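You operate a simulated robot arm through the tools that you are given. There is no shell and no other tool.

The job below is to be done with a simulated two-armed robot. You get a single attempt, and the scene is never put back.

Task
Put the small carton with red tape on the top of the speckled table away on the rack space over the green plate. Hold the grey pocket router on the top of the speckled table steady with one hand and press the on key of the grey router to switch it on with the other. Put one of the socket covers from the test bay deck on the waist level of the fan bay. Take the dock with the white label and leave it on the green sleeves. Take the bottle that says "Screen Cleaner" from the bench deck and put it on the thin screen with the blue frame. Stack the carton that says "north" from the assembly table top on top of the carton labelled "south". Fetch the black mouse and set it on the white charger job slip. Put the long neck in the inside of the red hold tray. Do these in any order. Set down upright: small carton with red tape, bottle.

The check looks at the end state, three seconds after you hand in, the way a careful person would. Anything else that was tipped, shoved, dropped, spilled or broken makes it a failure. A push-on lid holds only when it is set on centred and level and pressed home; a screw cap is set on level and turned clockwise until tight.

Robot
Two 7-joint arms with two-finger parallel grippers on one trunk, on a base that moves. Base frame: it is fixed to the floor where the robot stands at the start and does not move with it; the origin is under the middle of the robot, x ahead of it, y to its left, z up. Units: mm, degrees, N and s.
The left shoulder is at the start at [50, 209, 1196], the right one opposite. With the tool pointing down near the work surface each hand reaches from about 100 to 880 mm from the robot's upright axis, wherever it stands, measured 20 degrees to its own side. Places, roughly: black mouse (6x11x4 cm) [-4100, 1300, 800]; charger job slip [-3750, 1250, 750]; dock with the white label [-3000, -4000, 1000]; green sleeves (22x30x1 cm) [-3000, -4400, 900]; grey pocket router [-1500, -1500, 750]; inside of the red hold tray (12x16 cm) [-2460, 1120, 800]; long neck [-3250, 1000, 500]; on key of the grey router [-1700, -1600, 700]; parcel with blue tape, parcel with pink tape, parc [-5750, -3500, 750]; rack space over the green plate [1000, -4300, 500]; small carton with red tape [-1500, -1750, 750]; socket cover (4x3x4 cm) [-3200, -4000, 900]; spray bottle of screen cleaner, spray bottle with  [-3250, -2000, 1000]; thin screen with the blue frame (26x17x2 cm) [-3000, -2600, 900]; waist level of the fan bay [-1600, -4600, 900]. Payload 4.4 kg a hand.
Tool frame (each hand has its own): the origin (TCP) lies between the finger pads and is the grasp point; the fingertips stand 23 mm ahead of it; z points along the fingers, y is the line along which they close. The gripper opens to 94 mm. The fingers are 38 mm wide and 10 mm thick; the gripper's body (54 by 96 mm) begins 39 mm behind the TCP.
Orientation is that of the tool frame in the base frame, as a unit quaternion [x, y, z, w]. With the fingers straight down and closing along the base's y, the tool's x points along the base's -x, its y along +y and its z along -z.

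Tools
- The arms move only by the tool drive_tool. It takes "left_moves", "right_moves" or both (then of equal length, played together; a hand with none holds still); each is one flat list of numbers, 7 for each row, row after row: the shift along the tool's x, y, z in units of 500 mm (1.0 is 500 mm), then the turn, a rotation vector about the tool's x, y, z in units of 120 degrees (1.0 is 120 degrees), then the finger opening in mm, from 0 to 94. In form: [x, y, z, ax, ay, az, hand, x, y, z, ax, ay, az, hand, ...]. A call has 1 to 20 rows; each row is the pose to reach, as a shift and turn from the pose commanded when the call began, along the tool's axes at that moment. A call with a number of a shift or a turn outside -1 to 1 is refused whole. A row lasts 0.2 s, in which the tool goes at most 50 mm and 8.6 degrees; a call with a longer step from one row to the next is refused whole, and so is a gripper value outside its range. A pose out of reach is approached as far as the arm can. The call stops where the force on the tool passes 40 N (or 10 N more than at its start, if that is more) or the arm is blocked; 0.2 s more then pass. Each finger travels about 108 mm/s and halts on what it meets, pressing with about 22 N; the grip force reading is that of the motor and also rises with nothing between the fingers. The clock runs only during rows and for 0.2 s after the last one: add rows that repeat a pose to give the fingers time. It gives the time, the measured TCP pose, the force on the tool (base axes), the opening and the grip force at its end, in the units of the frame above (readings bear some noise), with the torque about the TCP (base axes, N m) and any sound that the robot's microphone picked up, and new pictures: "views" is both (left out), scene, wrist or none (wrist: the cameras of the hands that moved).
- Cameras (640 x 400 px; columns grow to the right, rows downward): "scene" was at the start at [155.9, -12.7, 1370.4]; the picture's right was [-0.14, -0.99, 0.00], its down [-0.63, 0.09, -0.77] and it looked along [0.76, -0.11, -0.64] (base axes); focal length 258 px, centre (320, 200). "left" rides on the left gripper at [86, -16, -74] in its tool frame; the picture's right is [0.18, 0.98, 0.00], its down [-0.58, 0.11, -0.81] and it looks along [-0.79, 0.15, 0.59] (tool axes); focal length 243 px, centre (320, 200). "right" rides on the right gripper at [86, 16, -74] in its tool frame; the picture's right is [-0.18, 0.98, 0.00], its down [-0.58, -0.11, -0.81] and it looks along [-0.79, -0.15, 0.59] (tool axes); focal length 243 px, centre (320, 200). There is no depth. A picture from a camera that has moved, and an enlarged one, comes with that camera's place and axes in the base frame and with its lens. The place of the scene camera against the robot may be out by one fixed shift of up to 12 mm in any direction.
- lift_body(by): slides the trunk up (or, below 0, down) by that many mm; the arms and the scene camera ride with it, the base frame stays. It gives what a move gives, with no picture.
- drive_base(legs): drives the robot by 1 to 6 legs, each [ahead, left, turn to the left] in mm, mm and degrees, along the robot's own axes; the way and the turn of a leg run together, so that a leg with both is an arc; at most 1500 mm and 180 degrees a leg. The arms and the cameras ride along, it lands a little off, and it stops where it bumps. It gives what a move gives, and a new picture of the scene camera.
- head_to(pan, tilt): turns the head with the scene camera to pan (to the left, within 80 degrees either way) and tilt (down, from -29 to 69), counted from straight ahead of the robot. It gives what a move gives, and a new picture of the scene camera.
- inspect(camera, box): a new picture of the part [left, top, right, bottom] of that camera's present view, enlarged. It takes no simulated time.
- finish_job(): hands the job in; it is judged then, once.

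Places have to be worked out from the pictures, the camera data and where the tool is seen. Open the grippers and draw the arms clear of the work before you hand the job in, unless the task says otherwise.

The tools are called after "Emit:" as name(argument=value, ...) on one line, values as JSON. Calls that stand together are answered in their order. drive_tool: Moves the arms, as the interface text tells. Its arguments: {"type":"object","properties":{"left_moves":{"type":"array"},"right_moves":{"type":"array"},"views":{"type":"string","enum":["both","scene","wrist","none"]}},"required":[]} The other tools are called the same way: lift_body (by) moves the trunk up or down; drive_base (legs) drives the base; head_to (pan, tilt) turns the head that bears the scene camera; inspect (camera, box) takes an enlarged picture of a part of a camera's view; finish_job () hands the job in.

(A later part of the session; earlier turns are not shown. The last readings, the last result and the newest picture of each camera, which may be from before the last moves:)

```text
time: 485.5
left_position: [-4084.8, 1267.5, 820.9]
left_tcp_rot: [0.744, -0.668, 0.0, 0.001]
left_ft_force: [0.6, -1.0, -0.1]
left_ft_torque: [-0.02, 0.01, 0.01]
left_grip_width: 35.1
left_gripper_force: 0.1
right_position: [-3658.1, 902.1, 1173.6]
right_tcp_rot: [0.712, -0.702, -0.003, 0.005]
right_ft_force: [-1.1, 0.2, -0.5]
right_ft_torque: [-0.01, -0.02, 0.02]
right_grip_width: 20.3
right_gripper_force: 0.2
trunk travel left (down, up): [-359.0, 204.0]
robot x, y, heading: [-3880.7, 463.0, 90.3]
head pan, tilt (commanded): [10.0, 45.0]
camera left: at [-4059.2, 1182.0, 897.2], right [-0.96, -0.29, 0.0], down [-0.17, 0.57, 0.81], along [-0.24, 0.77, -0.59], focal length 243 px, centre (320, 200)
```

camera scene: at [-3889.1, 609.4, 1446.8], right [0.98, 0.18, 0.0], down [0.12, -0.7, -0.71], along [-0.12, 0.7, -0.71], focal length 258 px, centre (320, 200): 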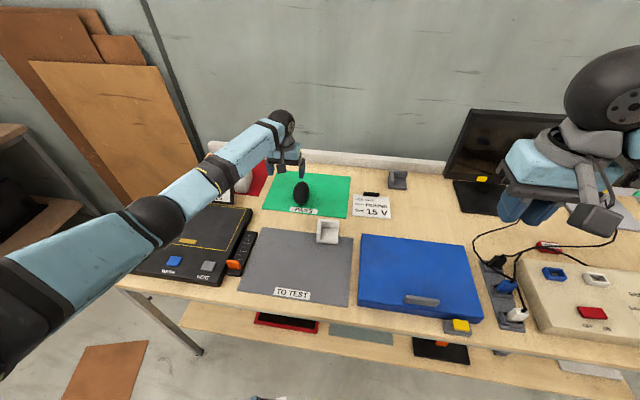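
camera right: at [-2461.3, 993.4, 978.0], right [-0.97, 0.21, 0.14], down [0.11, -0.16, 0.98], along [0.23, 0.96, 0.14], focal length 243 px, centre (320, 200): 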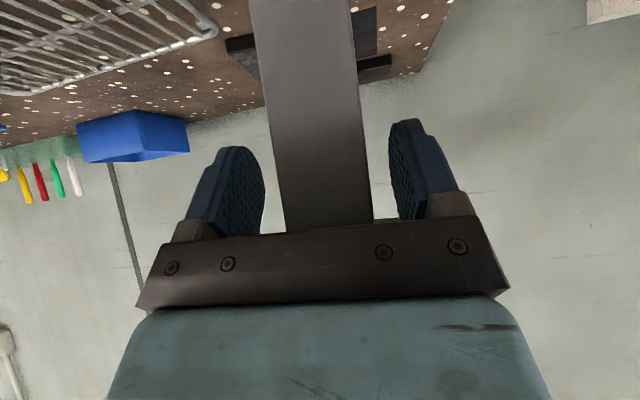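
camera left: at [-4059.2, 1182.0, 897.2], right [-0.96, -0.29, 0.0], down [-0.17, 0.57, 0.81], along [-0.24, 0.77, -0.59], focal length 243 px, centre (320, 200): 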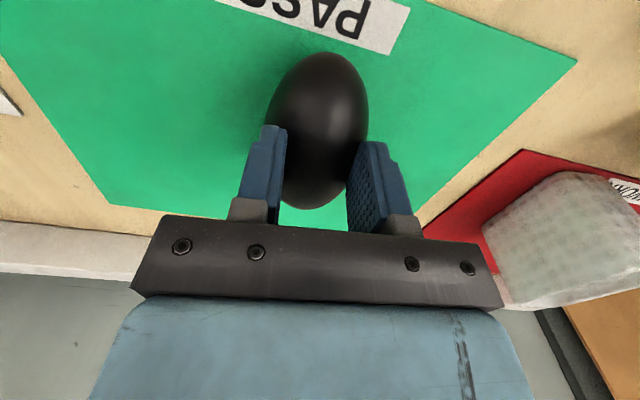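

The fingers closed above the mouse: triangulating the wrist views gives the mouse centre (-4084,1273,775), so the bench top is near z≈755. I open, lower 36 mm and close again.

Emit:
drive_tool(left_moves=[0, 0, 0, 0, 0, 0, 60, 0, 0, 0, 0, 0, 0, 90, -0.01, 0, 0.03, 0, 0, 0, 90, -0.01, 0, 0.068, 0, 0, 0, 90, -0.01, 0, 0.068, 0, 0, 0, 90], views="wrist")

```text
time: 486.7
left_position: [-4083.6, 1261.1, 795.1]
left_tcp_rot: [0.745, -0.667, -0.001, 0.001]
left_ft_force: [1.0, 0.6, 0.0]
left_ft_torque: [0.03, 0.01, -0.05]
left_grip_width: 90.0
left_gripper_force: 0.1
left hand out of reach, approached as far as the arm can: row 3, 4, 5
right_position: [-3658.2, 902.9, 1173.9]
right_tcp_rot: [0.713, -0.702, -0.005, 0.006]
right_ft_force: [-0.2, 0.3, -0.2]
right_ft_torque: [0.0, 0.0, 0.04]
right_grip_width: 19.7
right_gripper_force: 0.1
trunk travel left (down, up): [-359.0, 204.0]
robot x, y, heading: [-3880.5, 463.5, 90.1]
head pan, tilt (commanded): [10.0, 45.0]
camera left: at [-4059.0, 1176.3, 871.9], right [-0.96, -0.29, 0.0], down [-0.17, 0.57, 0.81], along [-0.24, 0.77, -0.59], focal length 243 px, centre (320, 200)
```

left: 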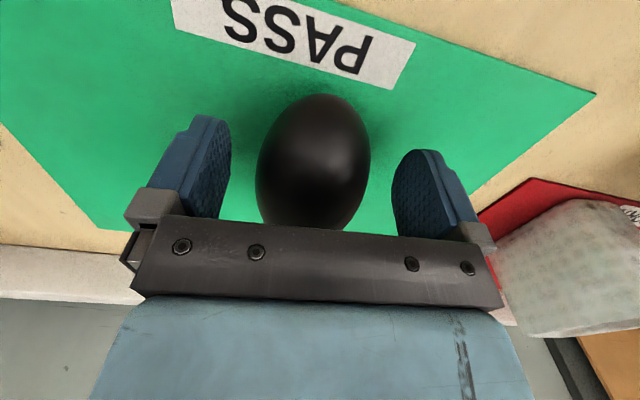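

Emit:
lift_body(by=-14)

Emit:
drive_tool(left_moves=[0, 0, 0, 0, 0, 0, 75, 0, 0, 0, 0, 0, 0, 60, 0, 0, 0, 0, 0, 0, 45, 0, 0, 0, 0, 0, 0, 35, 0, 0, 0, 0, 0, 0, 35], views="wrist")

```text
time: 487.3
left_position: [-4084.4, 1262.2, 782.5]
left_tcp_rot: [0.745, -0.667, 0.0, 0.002]
left_ft_force: [0.8, -0.7, 0.0]
left_ft_torque: [0.06, 0.04, -0.02]
left_grip_width: 89.9
left_gripper_force: 0.1
right_position: [-3658.2, 902.3, 1160.0]
right_tcp_rot: [0.712, -0.702, -0.004, 0.005]
right_ft_force: [0.4, -0.5, 0.0]
right_ft_torque: [0.01, -0.03, -0.01]
right_grip_width: 19.8
right_gripper_force: 0.1
trunk travel left (down, up): [-345.0, 218.0]
robot x, y, heading: [-3879.9, 464.5, 90.3]
head pan, tilt (commanded): [10.0, 45.0]
```

```text
time: 488.5
left_position: [-4084.7, 1262.1, 781.7]
left_tcp_rot: [0.745, -0.668, -0.002, 0.0]
left_ft_force: [1.6, -0.4, 0.1]
left_ft_torque: [-0.03, -0.02, -0.01]
left_grip_width: 59.3
left_gripper_force: 22.2
right_position: [-3658.6, 902.6, 1159.9]
right_tcp_rot: [0.712, -0.702, -0.003, 0.005]
right_ft_force: [-0.3, 0.5, -0.9]
right_ft_torque: [0.01, -0.02, -0.03]
right_grip_width: 19.8
right_gripper_force: 0.0
trunk travel left (down, up): [-345.0, 218.0]
robot x, y, heading: [-3881.6, 463.2, 90.1]
head pan, tilt (commanded): [10.0, 45.0]
camera left: at [-4059.4, 1176.3, 858.1], right [-0.96, -0.29, 0.0], down [-0.17, 0.57, 0.81], along [-0.24, 0.77, -0.59], focal length 243 px, centre (320, 200)
```

left: 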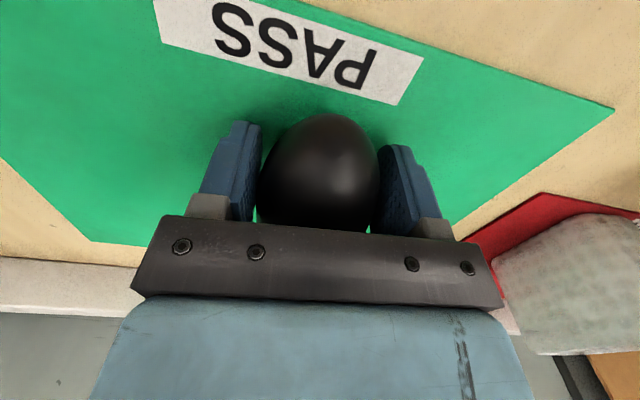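

The mouse is held (59 mm). I lift it by the trunk and drive right 275 mm to bring it over the slip.

Emit:
lift_body(by=70)

Emit:
drive_base(legs=[[10, -275, 0]])

Emit:
inspect(camera="scene", box=[160, 120, 360, 250])

Emit:
inspect(camera="left", box=[0, 0, 640, 400])

```text
time: 489.6
left_position: [-4085.1, 1261.8, 850.6]
left_tcp_rot: [0.745, -0.667, -0.001, 0.0]
left_ft_force: [-0.2, -0.7, -0.5]
left_ft_torque: [-0.02, 0.0, 0.0]
left_grip_width: 59.1
left_gripper_force: 21.6
right_position: [-3658.6, 901.9, 1229.4]
right_tcp_rot: [0.712, -0.702, -0.004, 0.005]
right_ft_force: [-0.3, 0.0, -0.5]
right_ft_torque: [0.0, -0.01, -0.01]
right_grip_width: 19.9
right_gripper_force: 0.0
trunk travel left (down, up): [-415.0, 148.0]
robot x, y, heading: [-3879.1, 461.3, 90.3]
head pan, tilt (commanded): [10.0, 45.0]
```

```text
time: 492.6
left_position: [-3814.3, 1272.8, 851.1]
left_tcp_rot: [0.744, -0.669, -0.001, 0.001]
left_ft_force: [1.0, 0.5, 0.1]
left_ft_torque: [-0.02, -0.02, -0.02]
left_grip_width: 59.1
left_gripper_force: 22.3
right_position: [-3388.8, 912.7, 1230.0]
right_tcp_rot: [0.711, -0.703, -0.004, 0.004]
right_ft_force: [-0.2, 0.2, -1.1]
right_ft_torque: [0.0, 0.04, -0.03]
right_grip_width: 20.2
right_gripper_force: 0.1
trunk travel left (down, up): [-415.0, 148.0]
robot x, y, heading: [-3613.8, 474.8, 89.6]
head pan, tilt (commanded): [10.0, 45.0]
camera scene: at [-3622.1, 619.5, 1502.9], right [0.98, 0.17, 0.0], down [0.12, -0.7, -0.71], along [-0.12, 0.7, -0.71], focal length 258 px, centre (320, 200)
```

scene: 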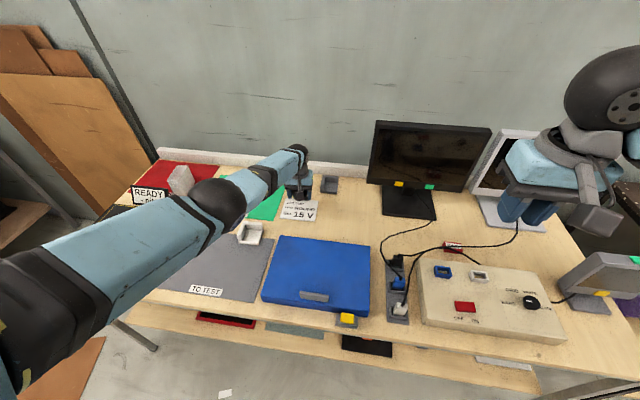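

```text
3.08 times, centred on (260, 185) of scene
camera zoom: at [-3622.1, 619.5, 1502.9], right [0.98, 0.17, 0.0], down [0.12, -0.7, -0.71], along [-0.12, 0.7, -0.71], focal length 794 px, centre (505, 246)
```

zoom: 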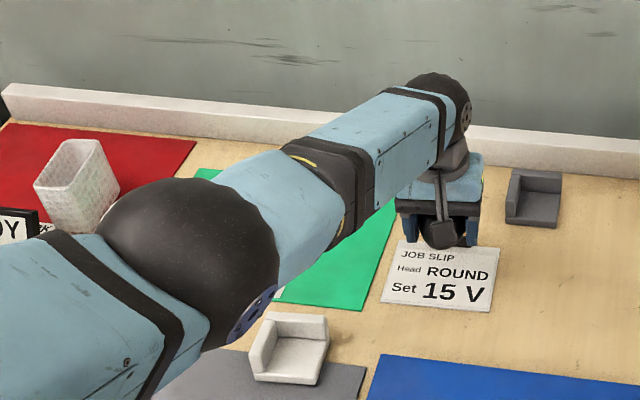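

```text
1.00 times, centred on (320, 200) of left (not enlarged: the box is as wide or as high as the picture)
camera zoom: at [-3789.8, 1187.4, 927.9], right [-0.96, -0.29, 0.0], down [-0.17, 0.57, 0.81], along [-0.23, 0.77, -0.59], focal length 243 px, centre (320, 200)
```

zoom: 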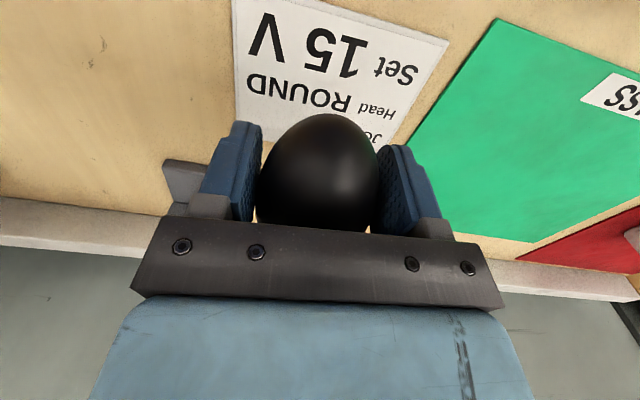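

The slip's centre from the wrist view is ≈(-3825,1278) (its clip at the far edge). I shift the mouse to sit on it, slightly toward me to miss the clip, and lower.

Emit:
drive_tool(left_moves=[0.018, 0.012, 0, 0, 0, 0, 35, 0.035, 0.025, 0, 0, 0, 0, 35], views="none")

Emit:
lift_body(by=-58)

Emit:
inspect(camera="left", box=[0, 0, 640, 400])

```text
time: 493.2
left_position: [-3825.4, 1253.7, 852.8]
left_tcp_rot: [0.743, -0.669, 0.0, 0.001]
left_ft_force: [-0.6, 0.1, -1.8]
left_ft_torque: [-0.01, 0.0, -0.03]
left_grip_width: 59.0
left_gripper_force: 22.1
right_position: [-3390.2, 912.5, 1229.0]
right_tcp_rot: [0.71, -0.704, -0.003, 0.005]
right_ft_force: [0.2, 0.5, 0.5]
right_ft_torque: [-0.01, 0.01, -0.03]
right_grip_width: 19.6
right_gripper_force: 0.1
trunk travel left (down, up): [-415.0, 148.0]
robot x, y, heading: [-3614.9, 472.5, 90.2]
head pan, tilt (commanded): [10.0, 45.0]
```

```text
time: 494.1
left_position: [-3824.1, 1254.3, 794.8]
left_tcp_rot: [0.744, -0.668, 0.0, 0.0]
left_ft_force: [-0.4, 0.2, -1.1]
left_ft_torque: [0.02, -0.02, 0.03]
left_grip_width: 59.1
left_gripper_force: 22.3
right_position: [-3390.5, 912.5, 1171.3]
right_tcp_rot: [0.711, -0.703, -0.003, 0.005]
right_ft_force: [1.0, 1.1, 0.2]
right_ft_torque: [0.0, -0.01, -0.02]
right_grip_width: 19.9
right_gripper_force: 0.1
trunk travel left (down, up): [-357.0, 206.0]
robot x, y, heading: [-3610.2, 471.4, 89.9]
head pan, tilt (commanded): [10.0, 45.0]
```

```text
1.00 times, centred on (320, 200) of left (not enlarged: the box is as wide or as high as the picture)
camera zoom: at [-3800.1, 1168.9, 870.6], right [-0.96, -0.29, 0.0], down [-0.17, 0.57, 0.81], along [-0.23, 0.77, -0.59], focal length 243 px, centre (320, 200)
```

zoom: 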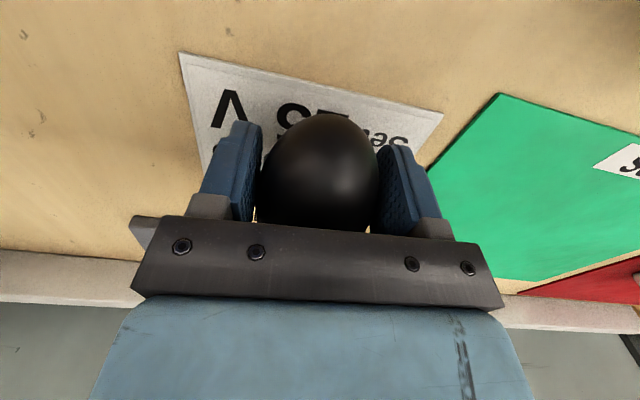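

Emit:
drive_tool(left_moves=[0, 0, 0.01, 0, 0, 0, 35, 0, 0, 0.018, 0, 0, 0, 35, 0, 0, 0.024, 0, 0, 0, 35, 0, 0, 0.024, 0, 0, 0, 35], views="none")

```text
time: 495.1
left_position: [-3824.8, 1254.4, 782.6]
left_tcp_rot: [0.743, -0.669, -0.001, 0.001]
left_ft_force: [0.8, 0.1, -1.2]
left_ft_torque: [0.0, -0.03, -0.01]
left_grip_width: 58.9
left_gripper_force: 22.2
right_position: [-3390.1, 912.5, 1171.3]
right_tcp_rot: [0.711, -0.704, -0.003, 0.004]
right_ft_force: [0.5, -0.2, 0.7]
right_ft_torque: [0.01, 0.01, -0.03]
right_grip_width: 19.9
right_gripper_force: 0.1
trunk travel left (down, up): [-357.0, 206.0]
robot x, y, heading: [-3611.6, 472.3, 89.9]
head pan, tilt (commanded): [10.0, 45.0]
```

Emit:
drive_tool(left_moves=[0, 0, 0.004, 0, 0, 0, 35, 0, 0, 0.008, 0, 0, 0, 35, 0, 0, 0.008, 0, 0, 0, 35], views="none")

```text
time: 495.9
left_position: [-3825.3, 1253.8, 781.5]
left_tcp_rot: [0.744, -0.668, -0.002, 0.0]
left_ft_force: [-3.0, 2.5, 11.9]
left_ft_torque: [0.16, 0.05, -0.01]
left_grip_width: 59.1
left_gripper_force: 21.9
right_position: [-3389.1, 910.5, 1172.5]
right_tcp_rot: [0.711, -0.704, -0.005, 0.005]
right_ft_force: [-0.3, -0.8, 0.0]
right_ft_torque: [-0.01, 0.02, 0.02]
right_grip_width: 20.1
right_gripper_force: 0.2
trunk travel left (down, up): [-357.0, 206.0]
robot x, y, heading: [-3611.5, 475.0, 89.9]
head pan, tilt (commanded): [10.0, 45.0]
```

Contact. I ease up 2 mm, open and rise.

Emit:
drive_tool(left_moves=[0, 0, -0.005, 0, 0, 0, 35, 0, 0, -0.005, 0, 0, 0, 62, 0, 0, -0.005, 0, 0, 0, 78, 0, 0, -0.005, 0, 0, 0, 88, 0, 0, -0.005, 0, 0, 0, 88, 0, 0, -0.07, 0, 0, 0, 88, 0, 0, -0.15, 0, 0, 0, 88, 0, 0, -0.23, 0, 0, 0, 88], views="both")

```text
time: 497.8
left_position: [-3824.8, 1251.9, 892.4]
left_tcp_rot: [0.744, -0.668, -0.001, 0.0]
left_ft_force: [0.1, -0.5, -0.9]
left_ft_torque: [0.02, -0.01, 0.04]
left_grip_width: 88.1
left_gripper_force: 0.1
right_position: [-3389.5, 912.5, 1172.3]
right_tcp_rot: [0.711, -0.703, -0.006, 0.005]
right_ft_force: [-0.4, -0.7, -0.3]
right_ft_torque: [0.01, -0.01, 0.03]
right_grip_width: 20.2
right_gripper_force: 0.2
trunk travel left (down, up): [-357.0, 206.0]
robot x, y, heading: [-3610.5, 473.4, 90.0]
head pan, tilt (commanded): [10.0, 45.0]
camera scene: at [-3621.8, 618.8, 1444.9], right [0.98, 0.17, 0.0], down [0.12, -0.7, -0.71], along [-0.12, 0.7, -0.71], focal length 258 px, centre (320, 200)
camera left: at [-3799.9, 1166.1, 967.6], right [-0.96, -0.29, 0.0], down [-0.17, 0.57, 0.81], along [-0.23, 0.77, -0.59], focal length 243 px, centre (320, 200)
```

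scene: 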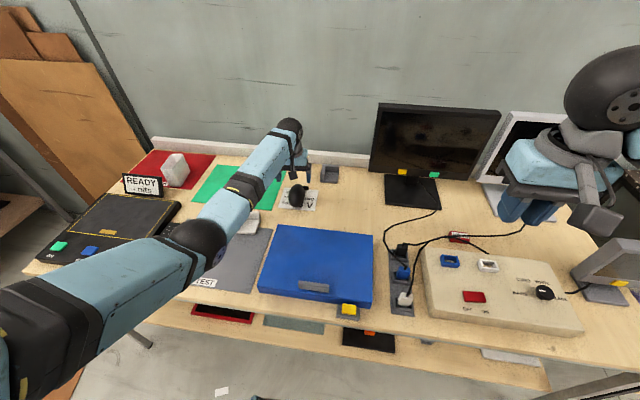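
left: 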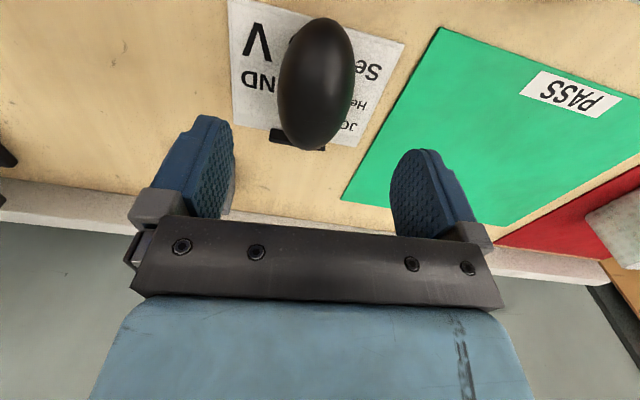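

The mouse rests on the job slip. I retract the left hand to tuck.

Emit:
drive_tool(left_moves=[0.05, 0.008, -0.07, 0, 0, 0.004, 70, 0.12, 0.018, -0.12, 0, 0, 0.008, 50, 0.19, 0.028, -0.17, 0, 0, 0.012, 30, 0.26, 0.038, -0.22, 0, 0, 0.016, 20, 0.33, 0.049, -0.27, 0, 0, 0.02, 20, 0.4, 0.06, -0.32, 0, 0, 0.024, 20, 0.475, 0.07, -0.37, 0, 0, 0.028, 20, 0.55, 0.08, -0.42, 0, 0, 0.032, 20, 0.62, 0.09, -0.47, 0, 0, 0.036, 20, 0.69, 0.103, -0.51, 0, 0, 0.039, 20], views="scene")

Emit:
inspect(camera="scene", box=[220, 120, 400, 250])

```text
time: 499.9
left_position: [-3839.8, 905.6, 1149.3]
left_tcp_rot: [0.716, -0.698, -0.002, 0.001]
left_ft_force: [0.1, -0.3, -0.3]
left_ft_torque: [-0.01, -0.01, -0.03]
left_grip_width: 20.0
left_gripper_force: 0.0
right_position: [-3389.4, 911.1, 1172.5]
right_tcp_rot: [0.711, -0.704, -0.004, 0.005]
right_ft_force: [-0.3, -0.5, 0.6]
right_ft_torque: [-0.01, -0.01, 0.01]
right_grip_width: 19.8
right_gripper_force: 0.1
trunk travel left (down, up): [-357.0, 206.0]
robot x, y, heading: [-3611.2, 472.5, 90.0]
head pan, tilt (commanded): [10.0, 45.0]
camera scene: at [-3622.2, 618.2, 1445.0], right [0.98, 0.17, 0.0], down [0.12, -0.7, -0.71], along [-0.12, 0.7, -0.71], focal length 258 px, centre (320, 200)
```

scene: 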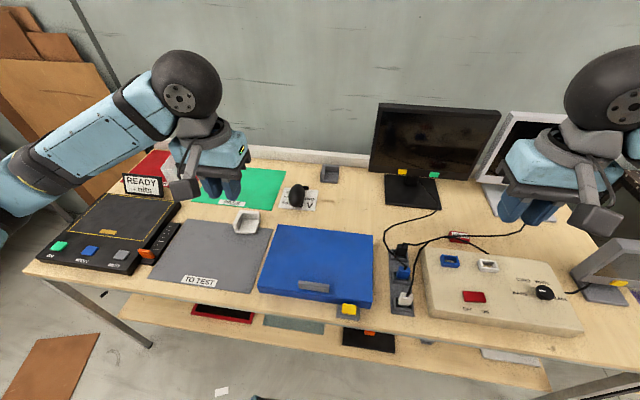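

```text
3.08 times, centred on (310, 185) of scene
camera zoom: at [-3622.2, 618.2, 1445.0], right [0.98, 0.17, 0.0], down [0.12, -0.7, -0.71], along [-0.12, 0.7, -0.71], focal length 794 px, centre (351, 246)
```

zoom: 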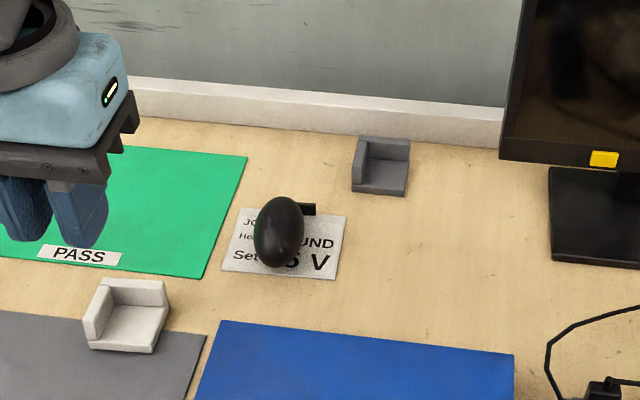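

The mouse is set on the slip. The last task is at the assembly table in the far west; I drive west past the bench end and turn to look.

Emit:
drive_base(legs=[[-190, 0, 0], [0, 950, 0], [0, 0, 90]])

Emit:
head_to(pan=50, tilt=20)

```text
time: 513.8
left_position: [-5024.6, 66.8, 1148.4]
left_tcp_rot: [1.0, 0.004, 0.0, 0.001]
left_ft_force: [0.3, 0.0, 0.5]
left_ft_torque: [0.02, 0.02, 0.0]
left_grip_width: 19.8
left_gripper_force: 0.0
right_position: [-5022.2, 516.1, 1171.7]
right_tcp_rot: [1.0, -0.002, 0.0, 0.006]
right_ft_force: [-0.1, -0.5, 0.7]
right_ft_torque: [0.0, -0.05, 0.02]
right_grip_width: 19.9
right_gripper_force: 0.0
trunk travel left (down, up): [-357.0, 206.0]
robot x, y, heading: [-4585.9, 285.9, 179.1]
head pan, tilt (commanded): [10.0, 45.0]
camera scene: at [-4729.6, 275.2, 1444.9], right [-0.16, 0.99, 0.0], down [0.7, 0.11, -0.71], along [-0.7, -0.11, -0.71], focal length 258 px, centre (320, 200)
```

scene: 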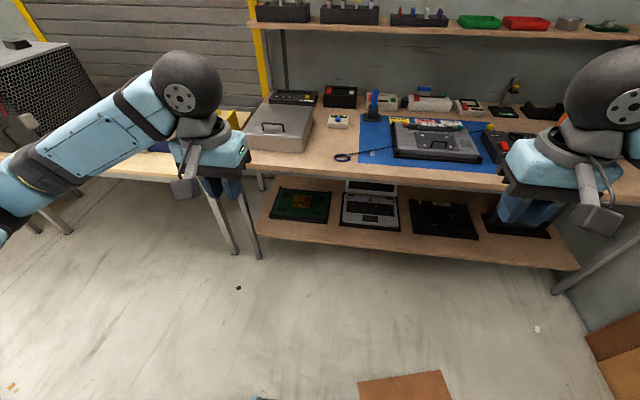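

```text
time: 514.9
left_position: [-5025.1, 67.8, 1148.7]
left_tcp_rot: [1.0, 0.004, 0.0, 0.001]
left_ft_force: [0.1, -0.8, 0.5]
left_ft_torque: [0.0, 0.01, 0.01]
left_grip_width: 20.0
left_gripper_force: 0.0
right_position: [-5022.5, 516.8, 1172.1]
right_tcp_rot: [1.0, -0.003, 0.001, 0.005]
right_ft_force: [0.7, -0.3, 0.1]
right_ft_torque: [-0.02, -0.01, -0.03]
right_grip_width: 19.8
right_gripper_force: 0.0
trunk travel left (down, up): [-357.0, 206.0]
robot x, y, heading: [-4583.0, 289.7, 179.2]
head pan, tilt (commanded): [50.0, 20.0]
camera scene: at [-4710.4, 217.8, 1483.5], right [-0.75, 0.66, 0.0], down [0.22, 0.26, -0.94], along [-0.62, -0.71, -0.34], focal length 258 px, centre (320, 200)
```

scene: 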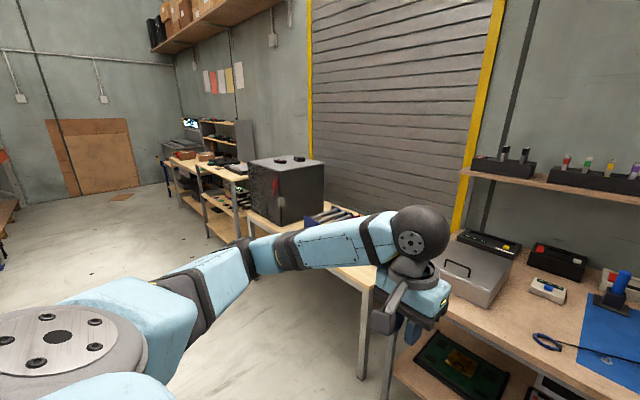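

Emit:
inspect(camera="scene", box=[140, 100, 340, 240])

Emit:
head_to(pan=78, tilt=20)

```text
2.86 times, centred on (240, 170) of scene
camera zoom: at [-4710.4, 217.8, 1483.5], right [-0.75, 0.66, 0.0], down [0.22, 0.26, -0.94], along [-0.62, -0.71, -0.34], focal length 737 px, centre (549, 286)
```

zoom: 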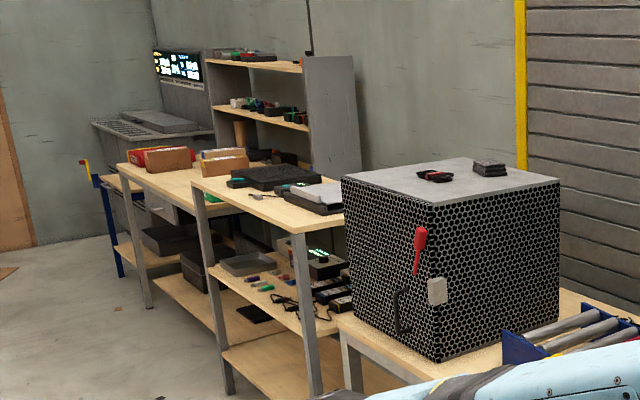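

```text
time: 515.8
left_position: [-5025.1, 66.5, 1149.2]
left_tcp_rot: [1.0, 0.004, -0.001, 0.001]
left_ft_force: [0.2, -0.6, 0.9]
left_ft_torque: [0.02, -0.04, 0.0]
left_grip_width: 19.9
left_gripper_force: 0.0
right_position: [-5023.3, 516.1, 1172.1]
right_tcp_rot: [1.0, -0.003, 0.001, 0.006]
right_ft_force: [-1.3, -0.2, -0.9]
right_ft_torque: [-0.02, 0.03, 0.03]
right_grip_width: 20.0
right_gripper_force: 0.0
trunk travel left (down, up): [-357.0, 206.0]
robot x, y, heading: [-4587.2, 287.1, 179.1]
head pan, tilt (commanded): [78.0, 20.0]
camera scene: at [-4670.3, 197.4, 1483.6], right [-0.97, 0.22, 0.0], down [0.08, 0.33, -0.94], along [-0.21, -0.92, -0.34], focal length 258 px, centre (320, 200)
```

scene: 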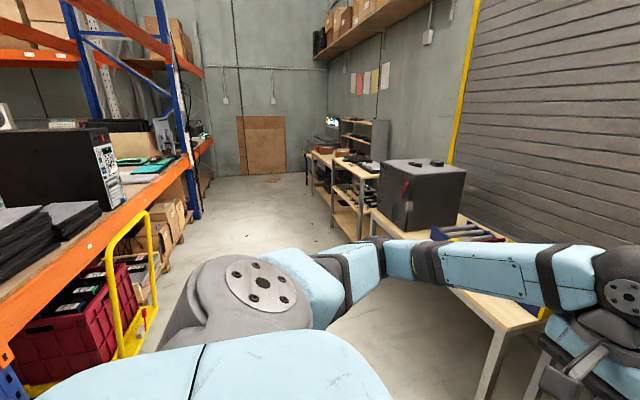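

The assembly table with small cartons is at the far south-west. I drive down the aisle (x≈-4800).

Emit:
drive_base(legs=[[200, 0, 0.9], [0, 1450, 0], [0, 1400, 0]])

Emit:
head_to(pan=25, tilt=30)

Emit:
inspect(camera="scene", box=[160, 60, 440, 240])

```text
time: 542.0
left_position: [-5213.2, -2809.5, 1148.4]
left_tcp_rot: [1.0, 0.022, 0.001, 0.001]
left_ft_force: [-0.6, 0.4, -0.2]
left_ft_torque: [0.0, 0.0, 0.0]
left_grip_width: 19.7
left_gripper_force: 0.0
right_position: [-5228.5, -2360.6, 1172.1]
right_tcp_rot: [1.0, 0.015, 0.001, 0.006]
right_ft_force: [0.1, -0.1, 0.2]
right_ft_torque: [0.0, 0.02, -0.04]
right_grip_width: 20.0
right_gripper_force: 0.0
trunk travel left (down, up): [-357.0, 206.0]
robot x, y, heading: [-4780.1, -2574.6, -179.0]
head pan, tilt (commanded): [78.0, 20.0]
camera scene: at [-4864.4, -2667.4, 1483.6], right [-0.98, 0.19, 0.0], down [0.06, 0.34, -0.94], along [-0.18, -0.92, -0.34], focal length 258 px, centre (320, 200)
```

scene: 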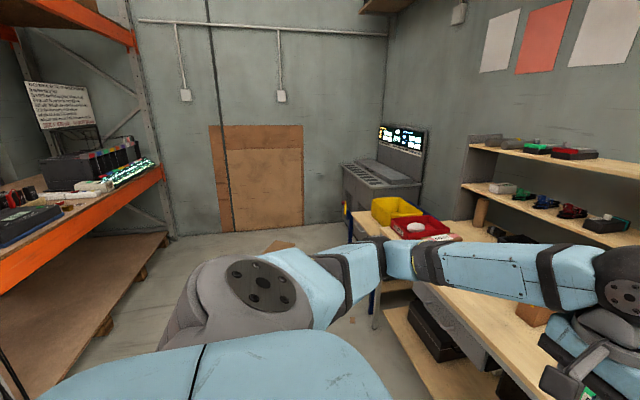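

```text
time: 543.2
left_position: [-5214.1, -2810.2, 1148.4]
left_tcp_rot: [1.0, 0.023, 0.0, 0.001]
left_ft_force: [0.3, -0.9, -0.5]
left_ft_torque: [-0.02, 0.03, 0.02]
left_grip_width: 19.9
left_gripper_force: 0.1
right_position: [-5227.6, -2360.9, 1171.5]
right_tcp_rot: [1.0, 0.015, 0.002, 0.006]
right_ft_force: [0.1, -0.6, -0.1]
right_ft_torque: [-0.01, 0.05, 0.01]
right_grip_width: 20.1
right_gripper_force: 0.0
trunk travel left (down, up): [-357.0, 206.0]
robot x, y, heading: [-4787.7, -2570.3, -179.1]
head pan, tilt (commanded): [25.0, 30.0]
camera scene: at [-4928.0, -2615.8, 1467.5], right [-0.44, 0.9, 0.0], down [0.45, 0.22, -0.87], along [-0.78, -0.38, -0.5], focal length 258 px, centre (320, 200)
```

scene: 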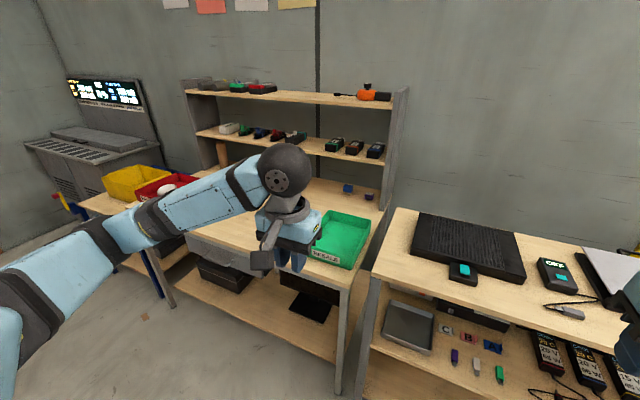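

```text
2.22 times, centred on (300, 150) of scene
camera zoom: at [-4928.0, -2615.8, 1467.5], right [-0.44, 0.9, 0.0], down [0.45, 0.22, -0.87], along [-0.78, -0.38, -0.5], focal length 573 px, centre (364, 311)
```

zoom: 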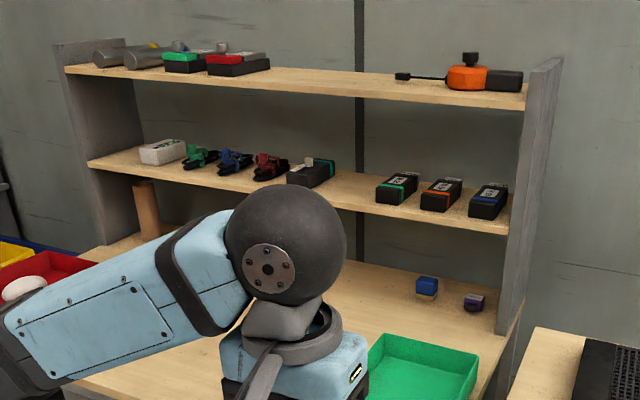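

Emit:
drive_base(legs=[[0, 560, -0.9]])

Emit:
head_to(pan=0, tilt=38)

Emit:
inspect(camera="scene", box=[160, 60, 480, 260])

```text
time: 548.6
left_position: [-5213.3, -3362.1, 1147.3]
left_tcp_rot: [1.0, 0.013, 0.0, 0.001]
left_ft_force: [0.2, 0.0, -0.8]
left_ft_torque: [0.02, 0.02, 0.01]
left_grip_width: 20.0
left_gripper_force: 0.1
right_position: [-5218.3, -2912.2, 1172.8]
right_tcp_rot: [1.0, 0.007, 0.002, 0.007]
right_ft_force: [-0.1, 0.8, 0.8]
right_ft_torque: [0.0, 0.01, 0.0]
right_grip_width: 19.9
right_gripper_force: 0.0
trunk travel left (down, up): [-357.0, 206.0]
robot x, y, heading: [-4779.9, -3134.9, -179.9]
head pan, tilt (commanded): [25.0, 30.0]
camera scene: at [-4922.9, -3173.1, 1467.5], right [-0.42, 0.91, 0.0], down [0.45, 0.21, -0.87], along [-0.78, -0.37, -0.5], focal length 258 px, centre (320, 200)
```

scene: 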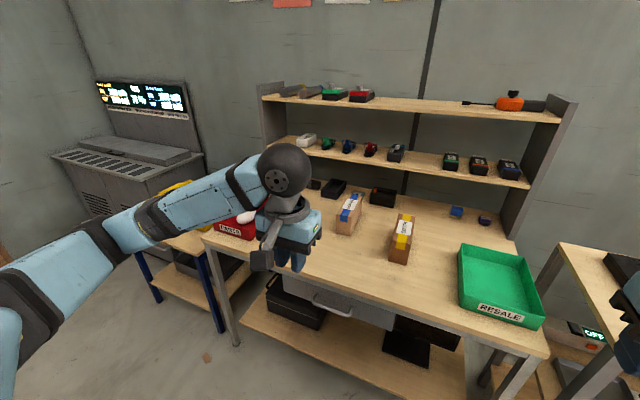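

```text
time: 549.5
left_position: [-5212.4, -3362.2, 1148.5]
left_tcp_rot: [1.0, 0.013, -0.001, 0.001]
left_ft_force: [-0.1, -0.2, 0.1]
left_ft_torque: [0.04, 0.02, 0.03]
left_grip_width: 19.7
left_gripper_force: 0.1
right_position: [-5218.4, -2912.1, 1171.5]
right_tcp_rot: [1.0, 0.007, 0.0, 0.006]
right_ft_force: [-0.1, 0.2, 0.9]
right_ft_torque: [-0.01, -0.03, 0.01]
right_grip_width: 20.0
right_gripper_force: 0.1
trunk travel left (down, up): [-357.0, 206.0]
robot x, y, heading: [-4773.0, -3135.1, -179.8]
head pan, tilt (commanded): [0.0, 38.0]
camera scene: at [-4927.3, -3134.9, 1455.2], right [0.0, 1.0, 0.0], down [0.62, 0.0, -0.79], along [-0.79, 0.0, -0.62], focal length 258 px, centre (320, 200)
```

scene: 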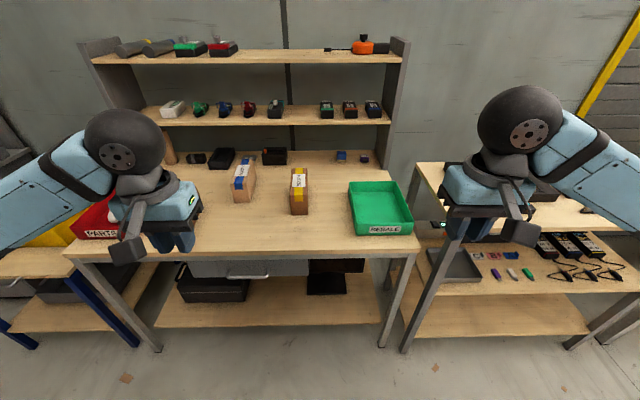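

```text
2.00 times, centred on (320, 160) of scene
camera zoom: at [-4927.3, -3134.9, 1455.2], right [0.0, 1.0, 0.0], down [0.62, 0.0, -0.79], along [-0.79, 0.0, -0.62], focal length 516 px, centre (320, 280)
```

zoom: 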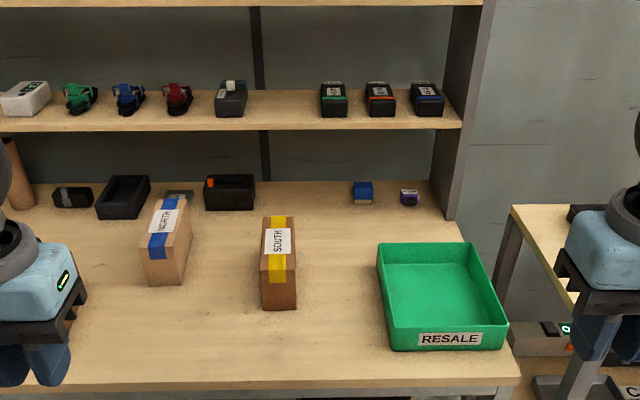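

The cartons "NORTH" (blue tape) and "SOUTH" (yellow tape) stand on this table. I zoom in for their geometry.

Emit:
inspect(camera="scene", box=[220, 140, 330, 225])

```text
4.71 times, centred on (275, 182) of scene
camera zoom: at [-4927.3, -3134.9, 1455.2], right [0.0, 1.0, 0.0], down [0.62, 0.0, -0.79], along [-0.79, 0.0, -0.62], focal length 1214 px, centre (532, 282)
```

zoom: 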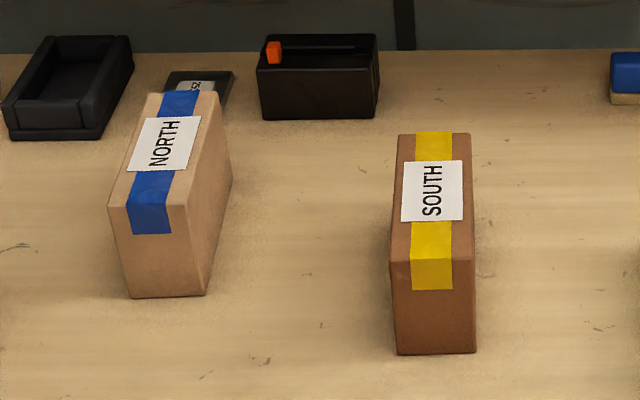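

NORTH is ≈69×200×99 mm with centre ≈(-5911,-3481); SOUTH's centre ≈(-5831,-3224); table z≈750. I drive up to the table.

Emit:
drive_base(legs=[[360, 150, -0.2]])

Emit:
head_to(pan=10, tilt=45)

Emit:
inspect(camera="scene", box=[200, 60, 420, 220])

```text
time: 551.9
left_position: [-5566.5, -3508.1, 1147.8]
left_tcp_rot: [1.0, 0.013, 0.0, 0.002]
left_ft_force: [0.1, 0.6, 0.2]
left_ft_torque: [-0.02, -0.01, -0.02]
left_grip_width: 19.9
left_gripper_force: 0.1
right_position: [-5570.0, -3059.1, 1172.3]
right_tcp_rot: [1.0, 0.005, 0.001, 0.007]
right_ft_force: [-0.3, 0.4, -0.7]
right_ft_torque: [-0.02, 0.01, -0.02]
right_grip_width: 20.0
right_gripper_force: 0.0
trunk travel left (down, up): [-357.0, 206.0]
robot x, y, heading: [-5129.3, -3280.6, 180.1]
head pan, tilt (commanded): [0.0, 38.0]
camera scene: at [-5279.6, -3281.8, 1455.2], right [0.0, 1.0, 0.0], down [0.62, 0.0, -0.79], along [-0.79, 0.0, -0.62], focal length 258 px, centre (320, 200)
```

scene: 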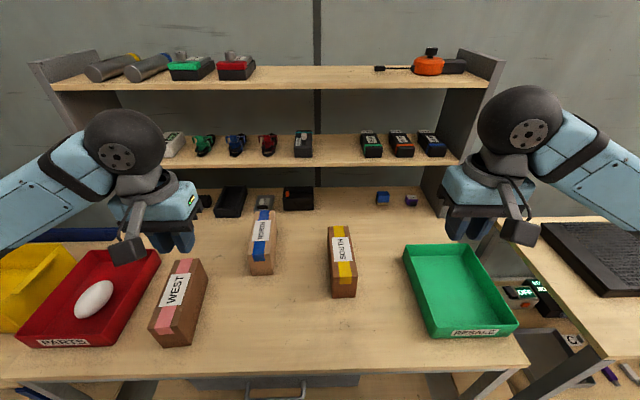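

```text
time: 552.6
left_position: [-5564.6, -3509.3, 1148.0]
left_tcp_rot: [1.0, 0.013, 0.0, 0.001]
left_ft_force: [0.4, -0.3, 0.3]
left_ft_torque: [0.02, 0.01, -0.01]
left_grip_width: 20.1
left_gripper_force: 0.0
right_position: [-5569.8, -3059.4, 1172.4]
right_tcp_rot: [1.0, 0.005, 0.002, 0.006]
right_ft_force: [-0.2, 0.7, 0.3]
right_ft_torque: [0.0, -0.02, 0.02]
right_grip_width: 19.9
right_gripper_force: 0.1
trunk travel left (down, up): [-357.0, 206.0]
robot x, y, heading: [-5129.4, -3281.3, 179.9]
head pan, tilt (commanded): [10.0, 45.0]
camera scene: at [-5273.1, -3295.9, 1445.0], right [-0.17, 0.98, 0.0], down [0.7, 0.12, -0.71], along [-0.7, -0.12, -0.71], focal length 258 px, centre (320, 200)
```

scene: 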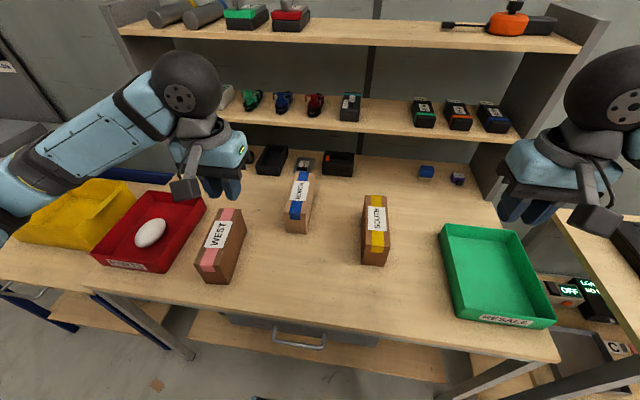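

```text
2.50 times, centred on (310, 140) of scene
camera zoom: at [-5273.1, -3295.9, 1445.0], right [-0.17, 0.98, 0.0], down [0.7, 0.12, -0.71], along [-0.7, -0.12, -0.71], focal length 645 px, centre (345, 350)
```

zoom: 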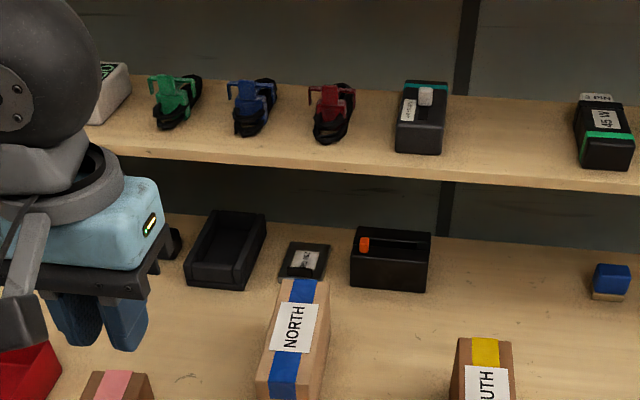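

Emit:
inspect(camera="scene", box=[180, 150, 420, 300])

```text
2.67 times, centred on (300, 225) of scene
camera zoom: at [-5273.1, -3295.9, 1445.0], right [-0.17, 0.98, 0.0], down [0.7, 0.12, -0.71], along [-0.7, -0.12, -0.71], focal length 688 px, centre (373, 133)
```

zoom: 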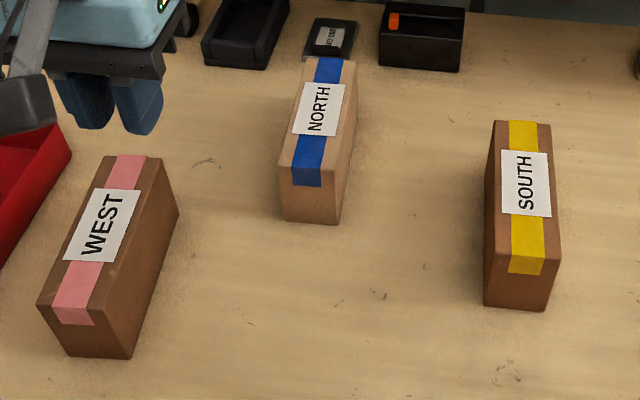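

I bring the left hand above NORTH and use the wrist camera for accurate placing.

Emit:
drive_tool(left_moves=[-0.0735, -0.0116, 0.037, 0, 0, 0, 40, -0.147, -0.0233, 0.074, 0, 0, 0, 60, -0.22, -0.035, 0.111, 0, 0, 0, 80, -0.294, -0.0465, 0.148, 0, 0, 0, 94, -0.3675, -0.058, 0.185, 0, 0, 0, 94, -0.441, -0.07, 0.222, 0, 0, 0, 94, -0.5145, -0.081, 0.259, 0, 0, 0, 94, -0.588, -0.093, 0.296, 0, 0, 0, 94], views="both")

```text
time: 554.5
left_position: [-5866.6, -3470.9, 1002.5]
left_tcp_rot: [1.0, 0.012, 0.0, 0.002]
left_ft_force: [0.3, -0.6, -0.5]
left_ft_torque: [0.01, -0.01, -0.01]
left_grip_width: 93.9
left_gripper_force: 0.0
right_position: [-5570.6, -3058.5, 1170.0]
right_tcp_rot: [1.0, 0.005, 0.001, 0.007]
right_ft_force: [-0.7, -0.3, 0.3]
right_ft_torque: [0.01, -0.01, 0.0]
right_grip_width: 19.9
right_gripper_force: 0.0
trunk travel left (down, up): [-357.0, 206.0]
robot x, y, heading: [-5131.8, -3279.2, 180.2]
head pan, tilt (commanded): [10.0, 45.0]
camera scene: at [-5274.3, -3295.1, 1444.8], right [-0.17, 0.98, 0.0], down [0.7, 0.12, -0.71], along [-0.7, -0.12, -0.71], focal length 258 px, centre (320, 200)
camera left: at [-5780.5, -3453.7, 1078.6], right [0.21, -0.98, 0.0], down [-0.58, -0.12, 0.81], along [-0.79, -0.17, -0.59], focal length 243 px, centre (320, 200)
```

scene: 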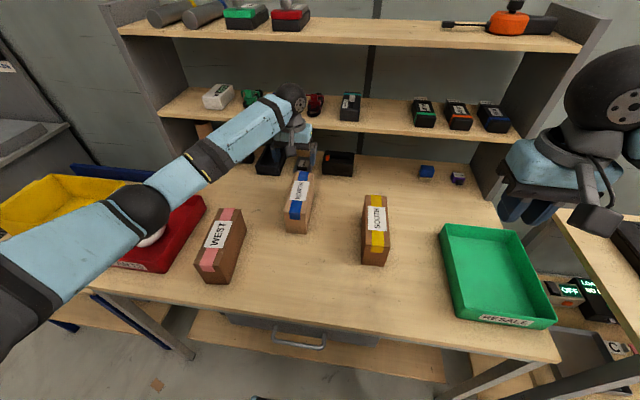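
left: 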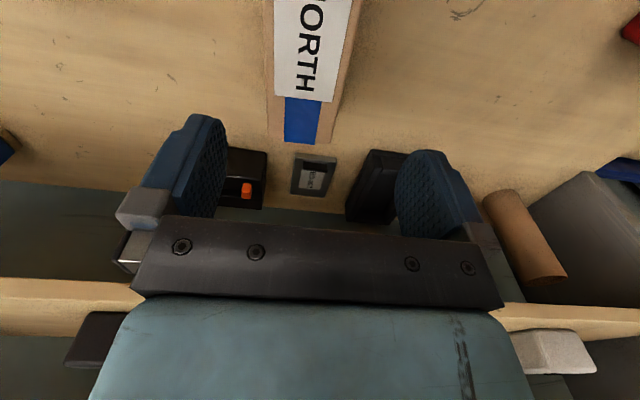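

Emit:
inspect(camera="left", box=[230, 0, 400, 160])

```text
2.50 times, centred on (315, 80) of left
camera zoom: at [-5780.5, -3453.7, 1078.6], right [0.21, -0.98, 0.0], down [-0.58, -0.12, 0.81], along [-0.79, -0.17, -0.59], focal length 606 px, centre (332, 500)
```

zoom: 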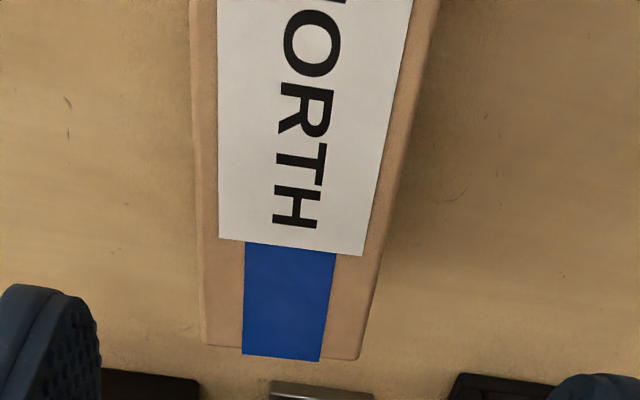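

Emit:
drive_tool(left_moves=[0.008, -0.009, 0.04, 0, 0, -0.012, 94, 0.016, -0.018, 0.08, 0, 0, -0.023, 94, 0.016, -0.018, 0.11, 0, 0, -0.023, 94], views="wrist")

Emit:
inspect(camera="left", box=[200, 0, 440, 220])

```text
time: 555.2
left_position: [-5854.5, -3461.6, 948.6]
left_tcp_rot: [0.999, 0.037, 0.0, 0.0]
left_ft_force: [-0.3, -0.2, -0.1]
left_ft_torque: [0.01, 0.01, 0.02]
left_grip_width: 94.0
left_gripper_force: 0.0
right_position: [-5570.0, -3058.5, 1171.8]
right_tcp_rot: [1.0, 0.005, 0.001, 0.006]
right_ft_force: [0.0, 0.8, -0.5]
right_ft_torque: [-0.01, -0.01, -0.02]
right_grip_width: 19.9
right_gripper_force: 0.1
trunk travel left (down, up): [-357.0, 206.0]
robot x, y, heading: [-5129.6, -3282.8, 179.9]
head pan, tilt (commanded): [10.0, 45.0]
camera left: at [-5770.6, -3440.2, 1024.2], right [0.25, -0.97, 0.0], down [-0.57, -0.15, 0.81], along [-0.78, -0.21, -0.59], focal length 243 px, centre (320, 200)
```

left: 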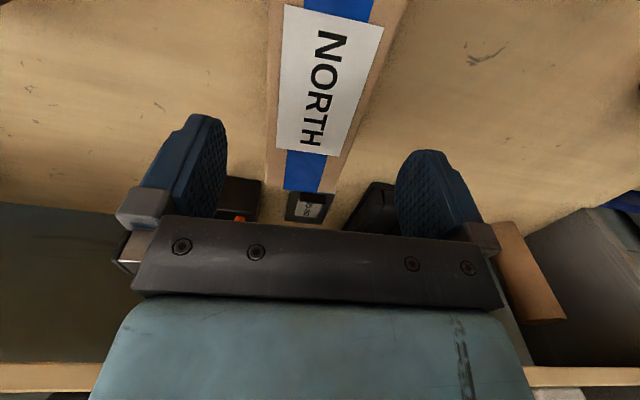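

```text
1.82 times, centred on (320, 110) of left
camera zoom: at [-5770.6, -3440.2, 1024.2], right [0.25, -0.97, 0.0], down [-0.57, -0.15, 0.81], along [-0.78, -0.21, -0.59], focal length 441 px, centre (320, 364)
```

zoom: 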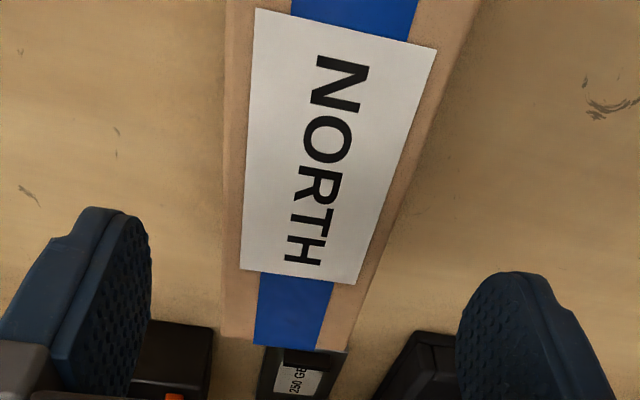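

Triangulated: NORTH's top is at z≈882, width ≈64 mm, well centred under the gripper. I descend to TCP z≈857 and close.

Emit:
drive_tool(left_moves=[0, 0, 0.07, 0, 0, 0, 94, 0, 0, 0.14, 0, 0, 0, 94, 0, 0, 0.183, 0, 0, 0, 94, 0, 0, 0.183, 0, 0, 0, 94], views="wrist")

Emit:
drive_tool(left_moves=[0, 0, 0, 0, 0, 0, 80, 0, 0, 0, 0, 0, 0, 65, 0, 0, 0, 0, 0, 0, 50, 0, 0, 0, 0, 0, 0, 45, 0, 0, 0, 0, 0, 0, 45], views="wrist")

```text
time: 556.2
left_position: [-5853.8, -3459.7, 857.4]
left_tcp_rot: [0.999, 0.035, 0.001, 0.001]
left_ft_force: [-0.6, -0.3, -0.3]
left_ft_torque: [0.02, 0.01, 0.01]
left_grip_width: 94.1
left_gripper_force: 0.1
right_position: [-5568.9, -3058.5, 1171.9]
right_tcp_rot: [1.0, 0.005, 0.001, 0.006]
right_ft_force: [-0.8, 0.2, 0.3]
right_ft_torque: [-0.01, 0.0, -0.03]
right_grip_width: 20.1
right_gripper_force: 0.1
trunk travel left (down, up): [-357.0, 206.0]
robot x, y, heading: [-5130.0, -3281.7, 180.1]
head pan, tilt (commanded): [10.0, 45.0]
camera left: at [-5769.1, -3439.0, 932.8], right [0.25, -0.97, 0.0], down [-0.57, -0.15, 0.81], along [-0.78, -0.21, -0.59], focal length 243 px, centre (320, 200)
```

left: 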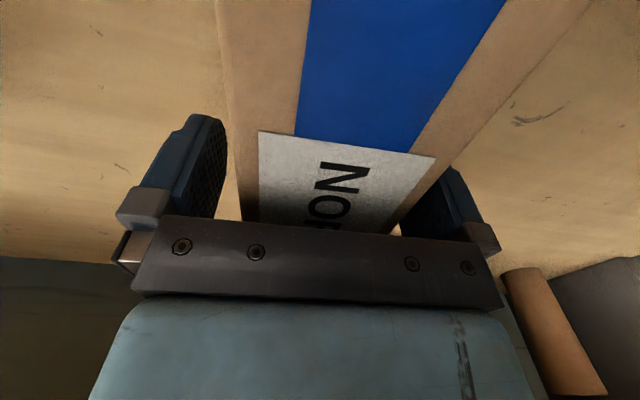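

```text
time: 557.5
left_position: [-5854.4, -3460.9, 856.4]
left_tcp_rot: [0.999, 0.036, -0.001, 0.002]
left_ft_force: [-0.3, 0.3, 0.1]
left_ft_torque: [0.07, 0.36, 0.02]
left_grip_width: 65.9
left_gripper_force: 21.4
right_position: [-5570.8, -3058.0, 1171.9]
right_tcp_rot: [1.0, 0.005, 0.001, 0.006]
right_ft_force: [0.3, 1.0, -0.9]
right_ft_torque: [0.0, 0.02, -0.02]
right_grip_width: 20.1
right_gripper_force: 0.0
trunk travel left (down, up): [-357.0, 206.0]
robot x, y, heading: [-5127.2, -3281.5, 180.1]
head pan, tilt (commanded): [10.0, 45.0]
camera left: at [-5769.2, -3438.9, 932.9], right [0.25, -0.97, 0.0], down [-0.57, -0.15, 0.81], along [-0.78, -0.21, -0.59], focal length 243 px, centre (320, 200)
```

left: 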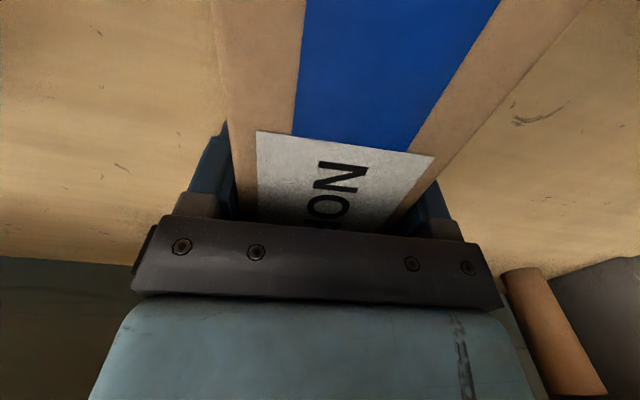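

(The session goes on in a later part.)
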